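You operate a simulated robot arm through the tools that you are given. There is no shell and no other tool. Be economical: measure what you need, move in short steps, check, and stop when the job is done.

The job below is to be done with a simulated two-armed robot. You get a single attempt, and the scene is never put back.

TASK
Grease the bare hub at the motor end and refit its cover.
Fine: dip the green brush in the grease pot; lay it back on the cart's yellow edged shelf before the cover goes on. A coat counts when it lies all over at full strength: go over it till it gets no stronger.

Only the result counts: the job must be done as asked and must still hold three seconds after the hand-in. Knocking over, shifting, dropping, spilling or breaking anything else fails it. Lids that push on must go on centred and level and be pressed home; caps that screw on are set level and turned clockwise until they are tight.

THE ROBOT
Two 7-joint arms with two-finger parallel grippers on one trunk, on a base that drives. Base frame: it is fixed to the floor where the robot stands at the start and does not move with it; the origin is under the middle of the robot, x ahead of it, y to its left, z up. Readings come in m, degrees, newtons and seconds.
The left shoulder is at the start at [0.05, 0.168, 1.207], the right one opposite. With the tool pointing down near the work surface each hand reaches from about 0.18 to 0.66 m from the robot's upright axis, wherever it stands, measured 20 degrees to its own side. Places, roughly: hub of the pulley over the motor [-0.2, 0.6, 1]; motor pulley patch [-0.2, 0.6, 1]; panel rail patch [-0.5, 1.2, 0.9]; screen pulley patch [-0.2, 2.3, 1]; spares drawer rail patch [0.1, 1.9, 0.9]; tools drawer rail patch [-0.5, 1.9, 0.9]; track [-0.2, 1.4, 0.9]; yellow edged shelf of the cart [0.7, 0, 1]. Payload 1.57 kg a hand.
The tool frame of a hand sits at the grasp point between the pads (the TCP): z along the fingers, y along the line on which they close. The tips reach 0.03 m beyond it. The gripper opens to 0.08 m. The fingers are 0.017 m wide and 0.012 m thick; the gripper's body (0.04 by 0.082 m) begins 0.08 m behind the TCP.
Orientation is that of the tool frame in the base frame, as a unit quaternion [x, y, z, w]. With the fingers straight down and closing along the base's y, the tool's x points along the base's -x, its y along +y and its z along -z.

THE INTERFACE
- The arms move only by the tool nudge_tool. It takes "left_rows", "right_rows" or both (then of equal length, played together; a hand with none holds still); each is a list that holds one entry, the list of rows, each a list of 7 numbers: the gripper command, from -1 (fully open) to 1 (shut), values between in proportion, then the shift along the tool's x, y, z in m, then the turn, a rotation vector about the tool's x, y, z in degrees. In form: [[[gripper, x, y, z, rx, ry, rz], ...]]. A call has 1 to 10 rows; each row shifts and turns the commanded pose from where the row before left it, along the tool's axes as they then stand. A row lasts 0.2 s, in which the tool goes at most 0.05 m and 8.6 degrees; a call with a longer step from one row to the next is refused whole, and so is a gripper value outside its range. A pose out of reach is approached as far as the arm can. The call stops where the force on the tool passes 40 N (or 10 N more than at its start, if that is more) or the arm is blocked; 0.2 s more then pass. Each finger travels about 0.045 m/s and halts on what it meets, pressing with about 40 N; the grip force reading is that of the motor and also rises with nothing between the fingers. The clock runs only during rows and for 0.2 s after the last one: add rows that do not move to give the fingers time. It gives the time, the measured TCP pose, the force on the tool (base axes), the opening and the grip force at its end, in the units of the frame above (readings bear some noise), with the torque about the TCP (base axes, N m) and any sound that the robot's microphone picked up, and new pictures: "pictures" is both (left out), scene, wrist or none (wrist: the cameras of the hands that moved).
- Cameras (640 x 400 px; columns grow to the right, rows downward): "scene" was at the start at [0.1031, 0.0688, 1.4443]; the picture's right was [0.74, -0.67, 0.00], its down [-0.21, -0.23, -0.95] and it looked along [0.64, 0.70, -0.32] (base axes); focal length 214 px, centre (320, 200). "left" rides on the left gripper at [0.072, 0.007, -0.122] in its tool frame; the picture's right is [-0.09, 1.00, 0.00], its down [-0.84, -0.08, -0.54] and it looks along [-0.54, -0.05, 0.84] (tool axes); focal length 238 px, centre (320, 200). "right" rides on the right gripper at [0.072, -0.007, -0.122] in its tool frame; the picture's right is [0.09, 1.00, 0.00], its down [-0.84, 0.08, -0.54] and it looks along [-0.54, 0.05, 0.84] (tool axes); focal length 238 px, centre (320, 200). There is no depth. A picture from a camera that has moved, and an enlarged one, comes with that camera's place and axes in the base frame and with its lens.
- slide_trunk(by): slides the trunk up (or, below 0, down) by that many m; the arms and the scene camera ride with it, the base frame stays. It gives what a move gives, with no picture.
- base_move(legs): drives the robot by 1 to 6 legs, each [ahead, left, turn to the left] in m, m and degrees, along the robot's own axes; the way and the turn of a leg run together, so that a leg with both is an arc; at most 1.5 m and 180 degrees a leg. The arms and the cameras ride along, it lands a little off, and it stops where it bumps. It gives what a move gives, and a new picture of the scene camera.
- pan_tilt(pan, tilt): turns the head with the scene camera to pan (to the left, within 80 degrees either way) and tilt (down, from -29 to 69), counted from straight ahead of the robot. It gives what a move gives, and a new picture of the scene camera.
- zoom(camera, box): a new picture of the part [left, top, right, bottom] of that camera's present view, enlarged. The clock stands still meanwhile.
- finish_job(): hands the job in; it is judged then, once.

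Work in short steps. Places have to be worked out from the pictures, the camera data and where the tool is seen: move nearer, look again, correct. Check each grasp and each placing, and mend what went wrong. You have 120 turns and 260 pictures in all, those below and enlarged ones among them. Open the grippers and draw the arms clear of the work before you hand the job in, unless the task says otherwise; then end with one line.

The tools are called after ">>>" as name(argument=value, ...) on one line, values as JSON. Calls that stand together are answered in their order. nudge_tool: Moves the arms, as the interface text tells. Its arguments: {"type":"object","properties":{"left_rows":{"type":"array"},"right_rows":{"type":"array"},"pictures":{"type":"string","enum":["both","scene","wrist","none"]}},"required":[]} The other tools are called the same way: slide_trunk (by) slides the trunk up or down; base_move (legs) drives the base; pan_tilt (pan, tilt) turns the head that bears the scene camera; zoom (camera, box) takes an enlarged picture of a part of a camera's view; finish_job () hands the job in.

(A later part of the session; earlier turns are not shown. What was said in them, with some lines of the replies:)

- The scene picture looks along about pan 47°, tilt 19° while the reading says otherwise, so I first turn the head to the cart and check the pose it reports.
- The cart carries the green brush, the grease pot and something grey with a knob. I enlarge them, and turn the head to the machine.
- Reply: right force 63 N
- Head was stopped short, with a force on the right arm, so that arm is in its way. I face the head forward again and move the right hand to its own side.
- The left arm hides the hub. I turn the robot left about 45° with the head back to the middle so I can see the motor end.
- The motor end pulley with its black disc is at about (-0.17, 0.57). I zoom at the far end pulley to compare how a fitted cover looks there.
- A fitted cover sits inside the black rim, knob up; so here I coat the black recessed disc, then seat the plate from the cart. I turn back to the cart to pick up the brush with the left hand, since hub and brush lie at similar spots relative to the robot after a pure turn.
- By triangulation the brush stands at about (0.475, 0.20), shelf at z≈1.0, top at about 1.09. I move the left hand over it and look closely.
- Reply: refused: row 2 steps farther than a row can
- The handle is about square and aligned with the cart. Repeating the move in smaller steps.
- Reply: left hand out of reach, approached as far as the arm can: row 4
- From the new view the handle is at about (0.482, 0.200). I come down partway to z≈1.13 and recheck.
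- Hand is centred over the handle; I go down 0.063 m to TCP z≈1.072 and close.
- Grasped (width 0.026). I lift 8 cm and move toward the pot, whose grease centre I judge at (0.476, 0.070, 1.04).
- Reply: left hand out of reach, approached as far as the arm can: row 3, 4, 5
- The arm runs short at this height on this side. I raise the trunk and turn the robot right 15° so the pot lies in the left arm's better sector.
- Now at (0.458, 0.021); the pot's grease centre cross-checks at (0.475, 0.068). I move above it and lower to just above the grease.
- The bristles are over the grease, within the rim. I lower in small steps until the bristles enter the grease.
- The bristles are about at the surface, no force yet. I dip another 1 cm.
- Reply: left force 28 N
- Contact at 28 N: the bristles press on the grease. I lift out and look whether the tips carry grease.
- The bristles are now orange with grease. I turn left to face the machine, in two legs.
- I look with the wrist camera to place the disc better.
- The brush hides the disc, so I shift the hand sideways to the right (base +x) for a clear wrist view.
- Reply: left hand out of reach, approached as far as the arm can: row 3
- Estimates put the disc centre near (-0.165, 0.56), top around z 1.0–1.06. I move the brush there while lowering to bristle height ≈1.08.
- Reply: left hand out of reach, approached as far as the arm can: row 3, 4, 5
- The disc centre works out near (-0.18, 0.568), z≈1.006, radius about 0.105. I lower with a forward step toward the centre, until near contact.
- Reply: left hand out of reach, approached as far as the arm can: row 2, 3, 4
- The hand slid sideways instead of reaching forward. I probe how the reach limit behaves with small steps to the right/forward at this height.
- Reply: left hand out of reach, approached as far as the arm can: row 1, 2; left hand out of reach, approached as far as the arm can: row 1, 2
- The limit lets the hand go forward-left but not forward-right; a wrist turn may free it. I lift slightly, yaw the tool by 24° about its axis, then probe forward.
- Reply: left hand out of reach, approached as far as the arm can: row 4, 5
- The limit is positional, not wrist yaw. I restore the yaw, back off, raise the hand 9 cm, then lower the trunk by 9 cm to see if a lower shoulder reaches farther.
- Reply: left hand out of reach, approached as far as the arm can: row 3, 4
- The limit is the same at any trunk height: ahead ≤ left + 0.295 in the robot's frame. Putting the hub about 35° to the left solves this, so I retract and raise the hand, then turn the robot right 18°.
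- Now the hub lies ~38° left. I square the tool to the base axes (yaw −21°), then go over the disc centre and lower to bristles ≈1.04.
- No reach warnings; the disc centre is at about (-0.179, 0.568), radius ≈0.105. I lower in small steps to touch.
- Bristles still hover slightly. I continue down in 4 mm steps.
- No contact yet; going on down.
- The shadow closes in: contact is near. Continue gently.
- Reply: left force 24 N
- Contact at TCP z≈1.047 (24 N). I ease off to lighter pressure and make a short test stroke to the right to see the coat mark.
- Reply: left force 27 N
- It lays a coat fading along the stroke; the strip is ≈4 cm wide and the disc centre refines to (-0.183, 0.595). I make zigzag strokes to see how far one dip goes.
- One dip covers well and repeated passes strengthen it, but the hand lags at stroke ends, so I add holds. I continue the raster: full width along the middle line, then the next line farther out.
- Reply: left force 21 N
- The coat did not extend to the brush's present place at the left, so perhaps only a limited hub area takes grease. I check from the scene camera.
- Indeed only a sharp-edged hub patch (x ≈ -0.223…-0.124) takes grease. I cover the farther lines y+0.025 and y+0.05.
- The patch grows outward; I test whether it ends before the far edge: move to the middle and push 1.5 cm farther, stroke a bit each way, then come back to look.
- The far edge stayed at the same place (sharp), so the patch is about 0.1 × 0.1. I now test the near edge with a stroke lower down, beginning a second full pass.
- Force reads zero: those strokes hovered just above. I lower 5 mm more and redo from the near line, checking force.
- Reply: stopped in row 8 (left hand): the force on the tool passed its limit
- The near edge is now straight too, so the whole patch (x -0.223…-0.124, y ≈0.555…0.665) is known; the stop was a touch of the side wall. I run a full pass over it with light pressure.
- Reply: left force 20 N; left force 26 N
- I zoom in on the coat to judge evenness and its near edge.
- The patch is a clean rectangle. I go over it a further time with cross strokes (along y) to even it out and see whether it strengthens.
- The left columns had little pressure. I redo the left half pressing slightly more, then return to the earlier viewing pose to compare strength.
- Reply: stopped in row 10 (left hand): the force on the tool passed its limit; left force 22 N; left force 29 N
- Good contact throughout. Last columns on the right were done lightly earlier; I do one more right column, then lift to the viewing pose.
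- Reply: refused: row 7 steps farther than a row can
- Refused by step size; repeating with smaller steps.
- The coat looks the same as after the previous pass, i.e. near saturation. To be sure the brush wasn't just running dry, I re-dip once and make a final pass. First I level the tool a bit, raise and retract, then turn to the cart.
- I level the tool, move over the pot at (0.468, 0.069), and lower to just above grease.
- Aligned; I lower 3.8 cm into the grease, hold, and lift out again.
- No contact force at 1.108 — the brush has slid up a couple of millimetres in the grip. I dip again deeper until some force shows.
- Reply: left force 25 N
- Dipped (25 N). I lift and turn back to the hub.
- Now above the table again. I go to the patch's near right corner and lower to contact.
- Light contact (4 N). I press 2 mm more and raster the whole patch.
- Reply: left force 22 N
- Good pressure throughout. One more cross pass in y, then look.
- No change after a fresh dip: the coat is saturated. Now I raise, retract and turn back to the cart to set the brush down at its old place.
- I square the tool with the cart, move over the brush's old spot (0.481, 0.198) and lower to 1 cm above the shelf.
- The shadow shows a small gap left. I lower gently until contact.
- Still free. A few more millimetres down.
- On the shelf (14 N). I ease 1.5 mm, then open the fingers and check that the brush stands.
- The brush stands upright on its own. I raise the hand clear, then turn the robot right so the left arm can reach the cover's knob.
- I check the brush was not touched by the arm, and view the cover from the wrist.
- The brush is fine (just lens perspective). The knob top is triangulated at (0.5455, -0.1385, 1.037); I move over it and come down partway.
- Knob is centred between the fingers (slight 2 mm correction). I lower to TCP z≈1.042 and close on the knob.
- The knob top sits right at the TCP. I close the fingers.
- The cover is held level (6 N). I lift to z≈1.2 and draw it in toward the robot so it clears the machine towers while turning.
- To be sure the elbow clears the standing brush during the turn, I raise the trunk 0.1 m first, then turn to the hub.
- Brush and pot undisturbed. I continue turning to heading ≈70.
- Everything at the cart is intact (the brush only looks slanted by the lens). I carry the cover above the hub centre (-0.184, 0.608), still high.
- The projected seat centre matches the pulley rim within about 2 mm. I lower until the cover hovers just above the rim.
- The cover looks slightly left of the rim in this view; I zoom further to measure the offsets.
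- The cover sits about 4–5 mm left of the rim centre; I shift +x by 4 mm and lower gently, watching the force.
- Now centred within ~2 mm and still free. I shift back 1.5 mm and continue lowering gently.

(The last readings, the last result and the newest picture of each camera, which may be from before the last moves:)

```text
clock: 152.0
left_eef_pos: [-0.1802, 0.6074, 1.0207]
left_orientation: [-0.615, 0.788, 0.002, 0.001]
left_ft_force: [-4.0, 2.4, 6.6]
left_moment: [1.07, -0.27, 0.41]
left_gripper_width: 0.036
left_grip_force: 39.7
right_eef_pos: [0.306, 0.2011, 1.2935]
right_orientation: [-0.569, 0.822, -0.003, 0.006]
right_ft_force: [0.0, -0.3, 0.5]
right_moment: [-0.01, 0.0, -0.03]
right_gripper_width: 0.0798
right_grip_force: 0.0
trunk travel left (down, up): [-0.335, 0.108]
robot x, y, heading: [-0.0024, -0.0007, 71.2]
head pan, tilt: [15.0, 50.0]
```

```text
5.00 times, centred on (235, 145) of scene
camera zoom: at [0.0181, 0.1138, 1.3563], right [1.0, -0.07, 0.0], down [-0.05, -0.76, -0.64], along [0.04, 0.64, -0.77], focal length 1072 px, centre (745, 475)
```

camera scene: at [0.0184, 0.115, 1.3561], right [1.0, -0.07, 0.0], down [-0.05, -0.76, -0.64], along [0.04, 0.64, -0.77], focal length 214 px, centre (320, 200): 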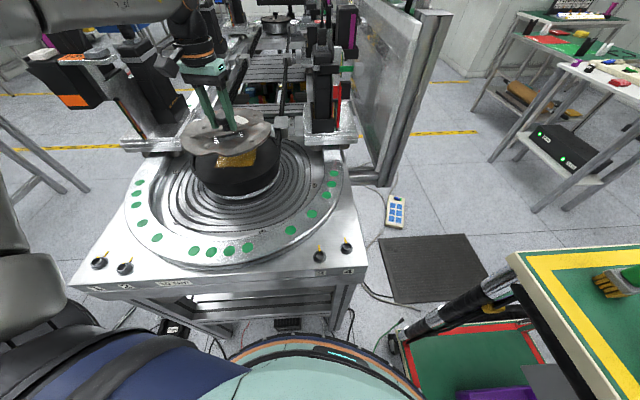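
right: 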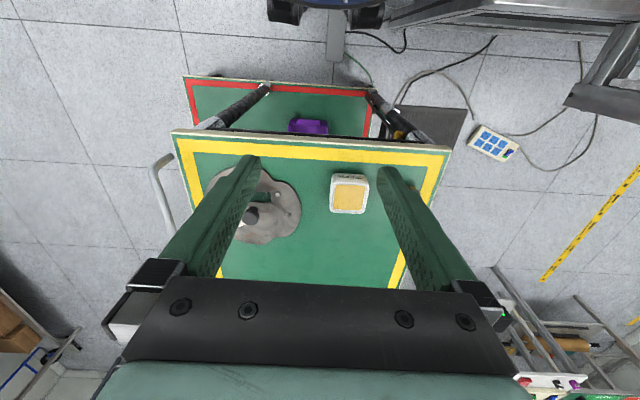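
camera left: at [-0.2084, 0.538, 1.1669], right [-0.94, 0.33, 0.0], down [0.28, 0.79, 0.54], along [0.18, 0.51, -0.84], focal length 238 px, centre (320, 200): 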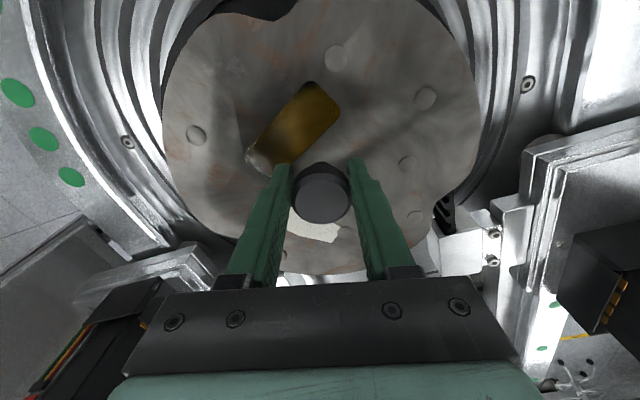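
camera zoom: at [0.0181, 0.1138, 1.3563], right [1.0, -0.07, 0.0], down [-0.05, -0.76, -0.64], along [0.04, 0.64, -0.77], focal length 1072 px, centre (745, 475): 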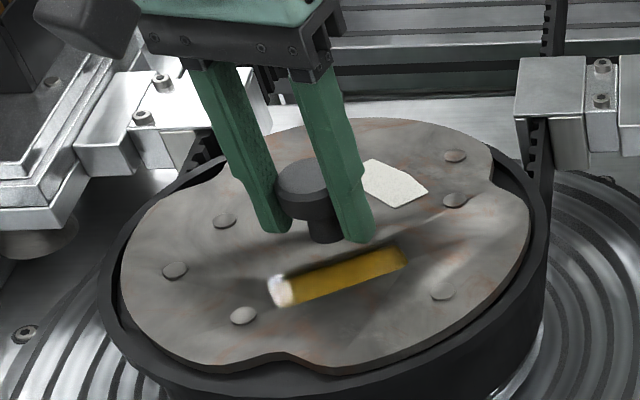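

Contact is at the far edge (moment +1.07 about x), so the cover must come 4 mm toward the robot. I lift 3 mm, shift and lower again.

>>> nudge_tool(left_rows=[[[1, 0, 0, -0.004, 0, 0, 0], [1, 0.0039, -0.001, 0, 0, 0, 0], [1, 0, 0, 0.003, 0, 0, 0], [1, 0, 0, 0.003, 0, 0, 0], [1, 0, 0, 0, 0, 0, 0]]], pictures="none")

>>> zoom(camera="scene", box=[180, 105, 290, 185])

```text
clock: 153.2
left_eef_pos: [-0.18, 0.6035, 1.0185]
left_orientation: [-0.615, 0.789, 0.001, 0.0]
left_ft_force: [2.7, -1.1, 6.5]
left_moment: [-1.16, 0.08, 0.31]
left_gripper_width: 0.0361
left_grip_force: 39.7
right_eef_pos: [0.3061, 0.1994, 1.2934]
right_orientation: [-0.569, 0.823, -0.003, 0.005]
right_ft_force: [-0.9, 0.1, -0.7]
right_moment: [-0.02, 0.02, -0.02]
right_gripper_width: 0.0801
right_grip_force: 0.1
trunk travel left (down, up): [-0.335, 0.108]
robot x, y, heading: [-0.0008, 0.0014, 70.9]
head pan, tilt: [15.0, 50.0]
```

```text
5.00 times, centred on (235, 145) of scene
camera zoom: at [0.0191, 0.114, 1.3563], right [1.0, -0.07, 0.0], down [-0.05, -0.76, -0.64], along [0.04, 0.64, -0.77], focal length 1072 px, centre (745, 475)
```

zoom: 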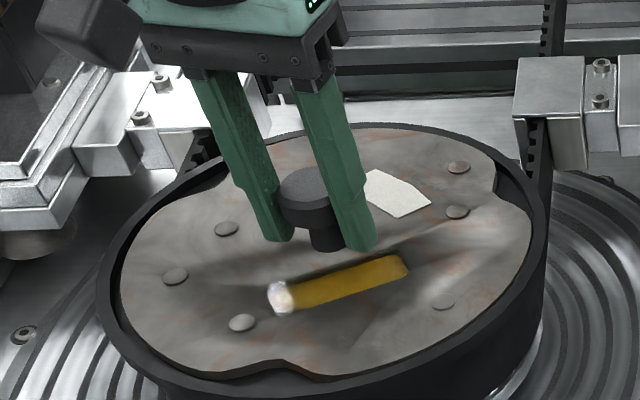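

Now the near edge touches (moment −1.16); the right spot lies between, at y≈0.6055. I lift 2 mm, shift +2 mm and lower again.

>>> nudge_tool(left_rows=[[[1, 0, 0, -0.003, 0, 0, 0], [1, -0.002, 0.0005, 0, 0, 0, 0], [1, 0, 0, 0.003, 0, 0, 0], [1, 0, 0, 0.002, 0, 0, 0], [1, 0, 0, 0, 0, 0, 0]]], pictures="none")

>>> zoom(camera="scene", box=[180, 105, 290, 185])

```text
clock: 154.4
left_eef_pos: [-0.1799, 0.6062, 1.0182]
left_orientation: [-0.615, 0.789, 0.002, 0.002]
left_ft_force: [0.2, 0.6, 13.1]
left_moment: [-1.0, 0.06, 0.32]
left_gripper_width: 0.0359
left_grip_force: 39.9
right_eef_pos: [0.3063, 0.1998, 1.294]
right_orientation: [-0.569, 0.822, -0.004, 0.005]
right_ft_force: [-0.3, -1.5, 0.3]
right_moment: [-0.03, 0.0, 0.0]
right_gripper_width: 0.08
right_grip_force: 0.1
trunk travel left (down, up): [-0.335, 0.108]
robot x, y, heading: [-0.0041, 0.0056, 71.2]
head pan, tilt: [15.0, 50.0]
```

```text
5.00 times, centred on (235, 145) of scene
camera zoom: at [0.0189, 0.1135, 1.3565], right [1.0, -0.07, 0.0], down [-0.05, -0.76, -0.64], along [0.04, 0.64, -0.77], focal length 1072 px, centre (745, 475)
```

zoom: 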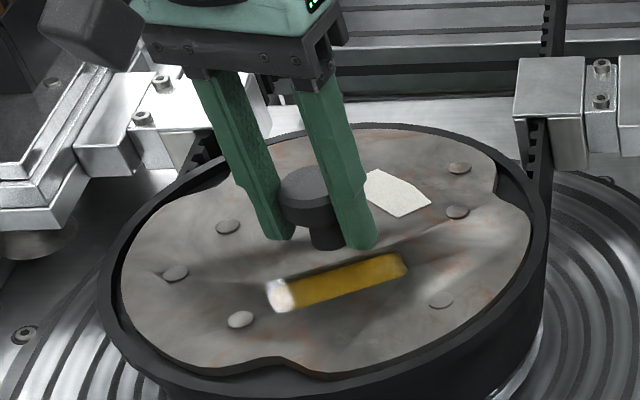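

The cover is inside the rim all round, resting at TCP 1.018. I press down a few millimetres more to see whether it goes further.

>>> nudge_tool(left_rows=[[[1, 0, 0, 0.002, 0, 0, 0], [1, 0, 0, 0.002, 0, 0, 0], [1, 0, 0, 0, 0, 0, 0]]], pictures="none")

>>> zoom(camera="scene", box=[180, 105, 290, 185])

```text
clock: 155.2
left_eef_pos: [-0.1796, 0.6055, 1.017]
left_orientation: [-0.614, 0.789, 0.004, 0.004]
left_ft_force: [-1.8, 4.6, 34.4]
left_moment: [-0.41, -0.03, 0.24]
left_gripper_width: 0.0359
left_grip_force: 40.5
right_eef_pos: [0.3064, 0.1988, 1.2948]
right_orientation: [-0.569, 0.822, 0.0, 0.006]
right_ft_force: [0.0, 0.5, -0.7]
right_moment: [-0.01, -0.02, -0.01]
right_gripper_width: 0.08
right_grip_force: 0.0
trunk travel left (down, up): [-0.335, 0.108]
robot x, y, heading: [-0.0018, 0.0029, 71.2]
head pan, tilt: [15.0, 50.0]
```

```text
5.00 times, centred on (235, 145) of scene
camera zoom: at [0.0191, 0.1115, 1.3567], right [1.0, -0.07, 0.0], down [-0.05, -0.76, -0.65], along [0.04, 0.64, -0.76], focal length 1072 px, centre (745, 475)
```

zoom: 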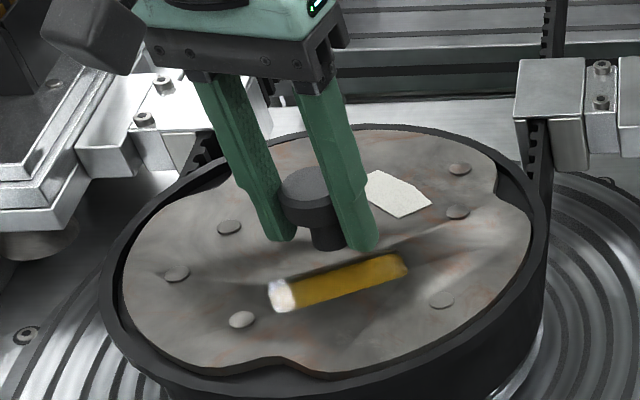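

Even support at 34 N, height matching the disc floor. One more firm press to be sure it is home.

>>> nudge_tool(left_rows=[[[1, 0, 0, 0.0015, 0, 0, 0], [1, 0, 0, 0.0015, 0, 0, 0], [1, 0, 0, 0, 0, 0, 0]]], pictures="none")

```text
clock: 155.8
left_eef_pos: [-0.1795, 0.6061, 1.0163]
left_orientation: [-0.614, 0.789, 0.004, 0.006]
left_ft_force: [-2.0, -6.3, 16.5]
left_moment: [-1.07, 0.07, 0.14]
left_gripper_width: 0.036
left_grip_force: 40.1
right_eef_pos: [0.3058, 0.1991, 1.2935]
right_orientation: [-0.569, 0.822, -0.002, 0.005]
right_ft_force: [0.3, -0.7, -0.1]
right_moment: [-0.04, 0.01, -0.03]
right_gripper_width: 0.08
right_grip_force: 0.1
trunk travel left (down, up): [-0.335, 0.108]
robot x, y, heading: [0.0017, -0.001, 71.2]
head pan, tilt: [15.0, 50.0]
stopped in row 3 (left hand): the force on the tool passed its limit (the readings are from after the stop); the commanded pose is now the measured one
```

It is solid (stopped at the force limit, no further travel). I ease off, open the fingers and look.

>>> nudge_tool(left_rows=[[[1, 0, 0, -0.001, 0, 0, 0], [0.3, 0, 0, 0, 0, 0, 0], [-0.5, 0, 0, 0, 0, 0, 0], [-1, 0, 0, 0, 0, 0, 0], [-1, 0, 0, 0, 0, 0, 0], [-1, 0, 0, 0, 0, 0, 0]]], pictures="wrist")

>>> zoom(camera="scene", box=[180, 105, 290, 185])

```text
clock: 157.2
left_eef_pos: [-0.1808, 0.6082, 1.0148]
left_orientation: [-0.615, 0.788, 0.004, 0.005]
left_ft_force: [-0.2, -0.4, 0.1]
left_moment: [0.01, 0.0, -0.01]
left_gripper_width: 0.0802
left_grip_force: 0.0
right_eef_pos: [0.305, 0.2001, 1.2944]
right_orientation: [-0.569, 0.822, -0.003, 0.005]
right_ft_force: [-0.7, -0.6, 0.1]
right_moment: [-0.01, -0.03, -0.01]
right_gripper_width: 0.0799
right_grip_force: 0.1
trunk travel left (down, up): [-0.335, 0.108]
robot x, y, heading: [0.0019, -0.0019, 71.1]
head pan, tilt: [15.0, 50.0]
camera left: at [-0.2051, 0.5374, 1.1348], right [-0.94, 0.33, 0.0], down [0.28, 0.79, 0.55], along [0.18, 0.52, -0.83], focal length 238 px, centre (320, 200)
```

left: 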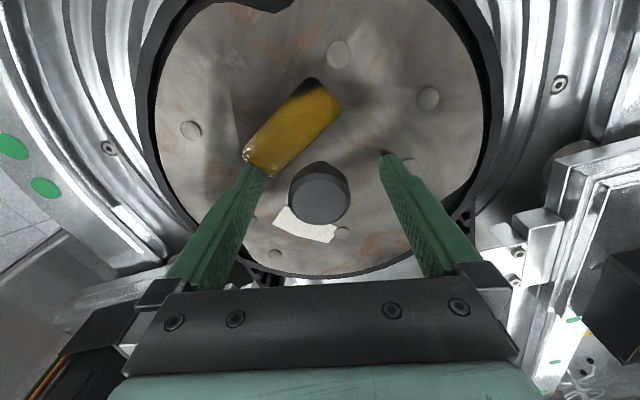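

```text
5.00 times, centred on (235, 145) of scene
camera zoom: at [0.0184, 0.1146, 1.3561], right [1.0, -0.07, 0.0], down [-0.05, -0.76, -0.64], along [0.04, 0.64, -0.77], focal length 1072 px, centre (745, 475)
```

zoom: 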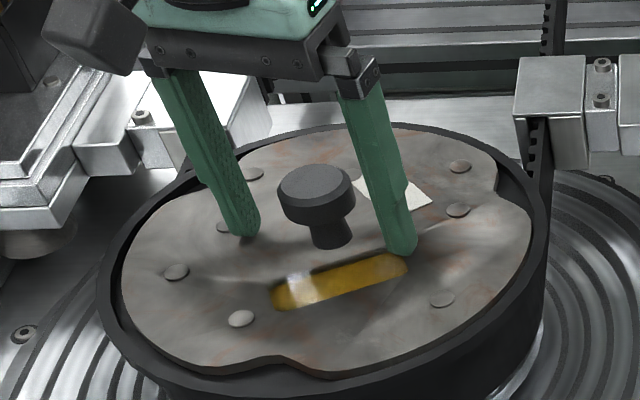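

The cover sits level and centred within the rim. I raise the hand straight up and retract it, then check the whole.

>>> nudge_tool(left_rows=[[[-1, 0, 0, -0.02, 0, 0, 0], [-1, 0, 0, -0.04, 0, 0, 0], [-1, 0, 0, -0.045, 0, 0, 0], [-1, 0, 0, -0.045, 0, 0, 0], [-1, 0.04, 0, -0.02, 0, 0, 0], [-1, 0.045, 0, 0, 0, 0, 0], [-1, 0.045, 0, 0, 0, 0, 0], [-1, 0.045, 0, 0, 0, 0, 0], [-1, 0, 0, 0, 0, 0, 0]]], pictures="both")

>>> zoom(camera="scene", box=[180, 105, 290, 185])

>>> zoom(camera="scene", box=[480, 240, 640, 360])

```text
clock: 159.2
left_eef_pos: [-0.2259, 0.4373, 1.1831]
left_orientation: [-0.615, 0.789, 0.004, 0.005]
left_ft_force: [0.3, -0.6, -0.1]
left_moment: [-0.04, 0.0, -0.02]
left_gripper_width: 0.0802
left_grip_force: 0.1
right_eef_pos: [0.3059, 0.2014, 1.2931]
right_orientation: [-0.569, 0.823, -0.003, 0.005]
right_ft_force: [-0.1, -0.1, -0.1]
right_moment: [0.05, 0.01, 0.0]
right_gripper_width: 0.08
right_grip_force: 0.1
trunk travel left (down, up): [-0.335, 0.108]
robot x, y, heading: [-0.0, 0.0033, 70.9]
head pan, tilt: [15.0, 50.0]
camera scene: at [0.0187, 0.1149, 1.3561], right [1.0, -0.07, 0.0], down [-0.05, -0.76, -0.64], along [0.04, 0.64, -0.77], focal length 214 px, centre (320, 200)
camera left: at [-0.2487, 0.3656, 1.3032], right [-0.94, 0.33, 0.0], down [0.28, 0.79, 0.55], along [0.18, 0.52, -0.83], focal length 238 px, centre (320, 200)
```

scene: 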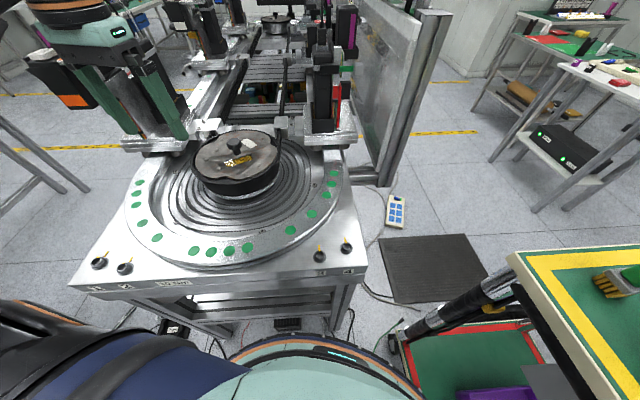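
left: 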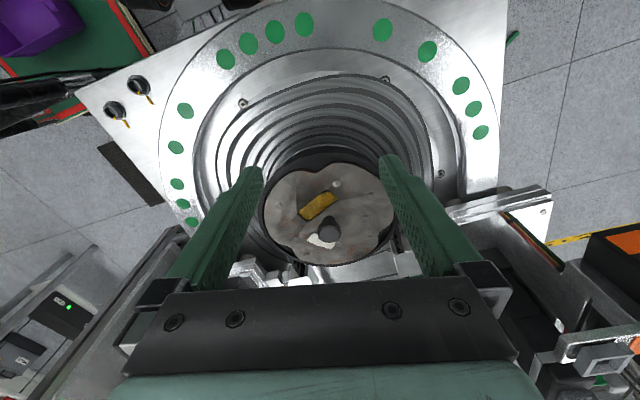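

```text
5.00 times, centred on (235, 145) of scene
camera zoom: at [0.0187, 0.1149, 1.3561], right [1.0, -0.07, 0.0], down [-0.05, -0.76, -0.64], along [0.04, 0.64, -0.77], focal length 1072 px, centre (745, 475)
```

zoom: 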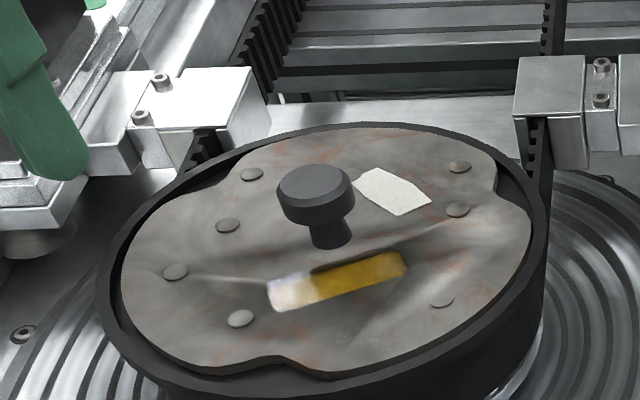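

```text
3.33 times, centred on (560, 300) of scene
camera zoom: at [0.0187, 0.1149, 1.3561], right [1.0, -0.07, 0.0], down [-0.05, -0.76, -0.64], along [0.04, 0.64, -0.77], focal length 715 px, centre (-480, -133)
```

zoom: 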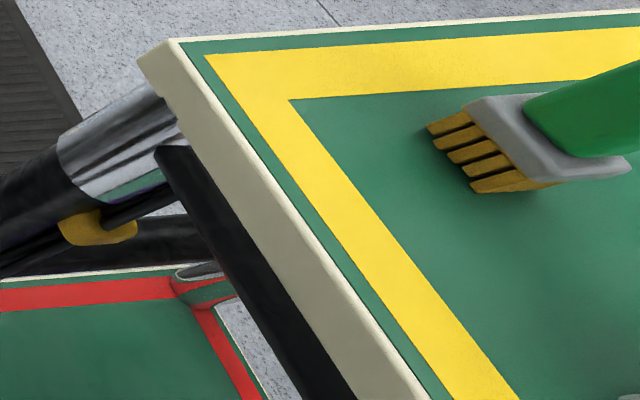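

The cover is seated and level. A last look at the cart to confirm the brush is upright.

>>> pan_tilt(pan=-55, tilt=45)

```text
clock: 160.7
left_eef_pos: [-0.2247, 0.4366, 1.1835]
left_orientation: [-0.615, 0.789, 0.004, 0.006]
left_ft_force: [-0.4, -0.2, 0.4]
left_moment: [0.01, 0.0, -0.01]
left_gripper_width: 0.0801
left_grip_force: 0.0
right_eef_pos: [0.3055, 0.2014, 1.2928]
right_orientation: [-0.569, 0.822, -0.003, 0.005]
right_ft_force: [0.0, -0.1, -0.5]
right_moment: [0.03, 0.0, 0.03]
right_gripper_width: 0.0801
right_grip_force: 0.0
trunk travel left (down, up): [-0.335, 0.108]
robot x, y, heading: [0.003, 0.0014, 71.1]
head pan, tilt: [-55.0, 45.0]
camera scene: at [0.0913, 0.0604, 1.3631], right [0.28, -0.96, 0.0], down [-0.68, -0.2, -0.71], along [0.68, 0.2, -0.71], focal length 214 px, centre (320, 200)
```

scene: 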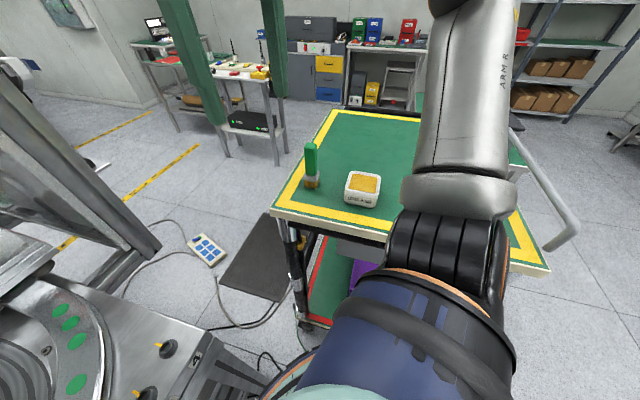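

The brush stands upright on the yellow-edged shelf, the pot is in place, the grippers are open and both arms are clear. I hand the job in.

>>> finish_job()

```text
The job is handed in.
```

I greased the motor-end hub all over until more passes and a fresh dip made it no stronger. The brush is back on the cart's yellow-edged shelf, and I then refitted the cover, centred and level inside the rim, and pressed it home.
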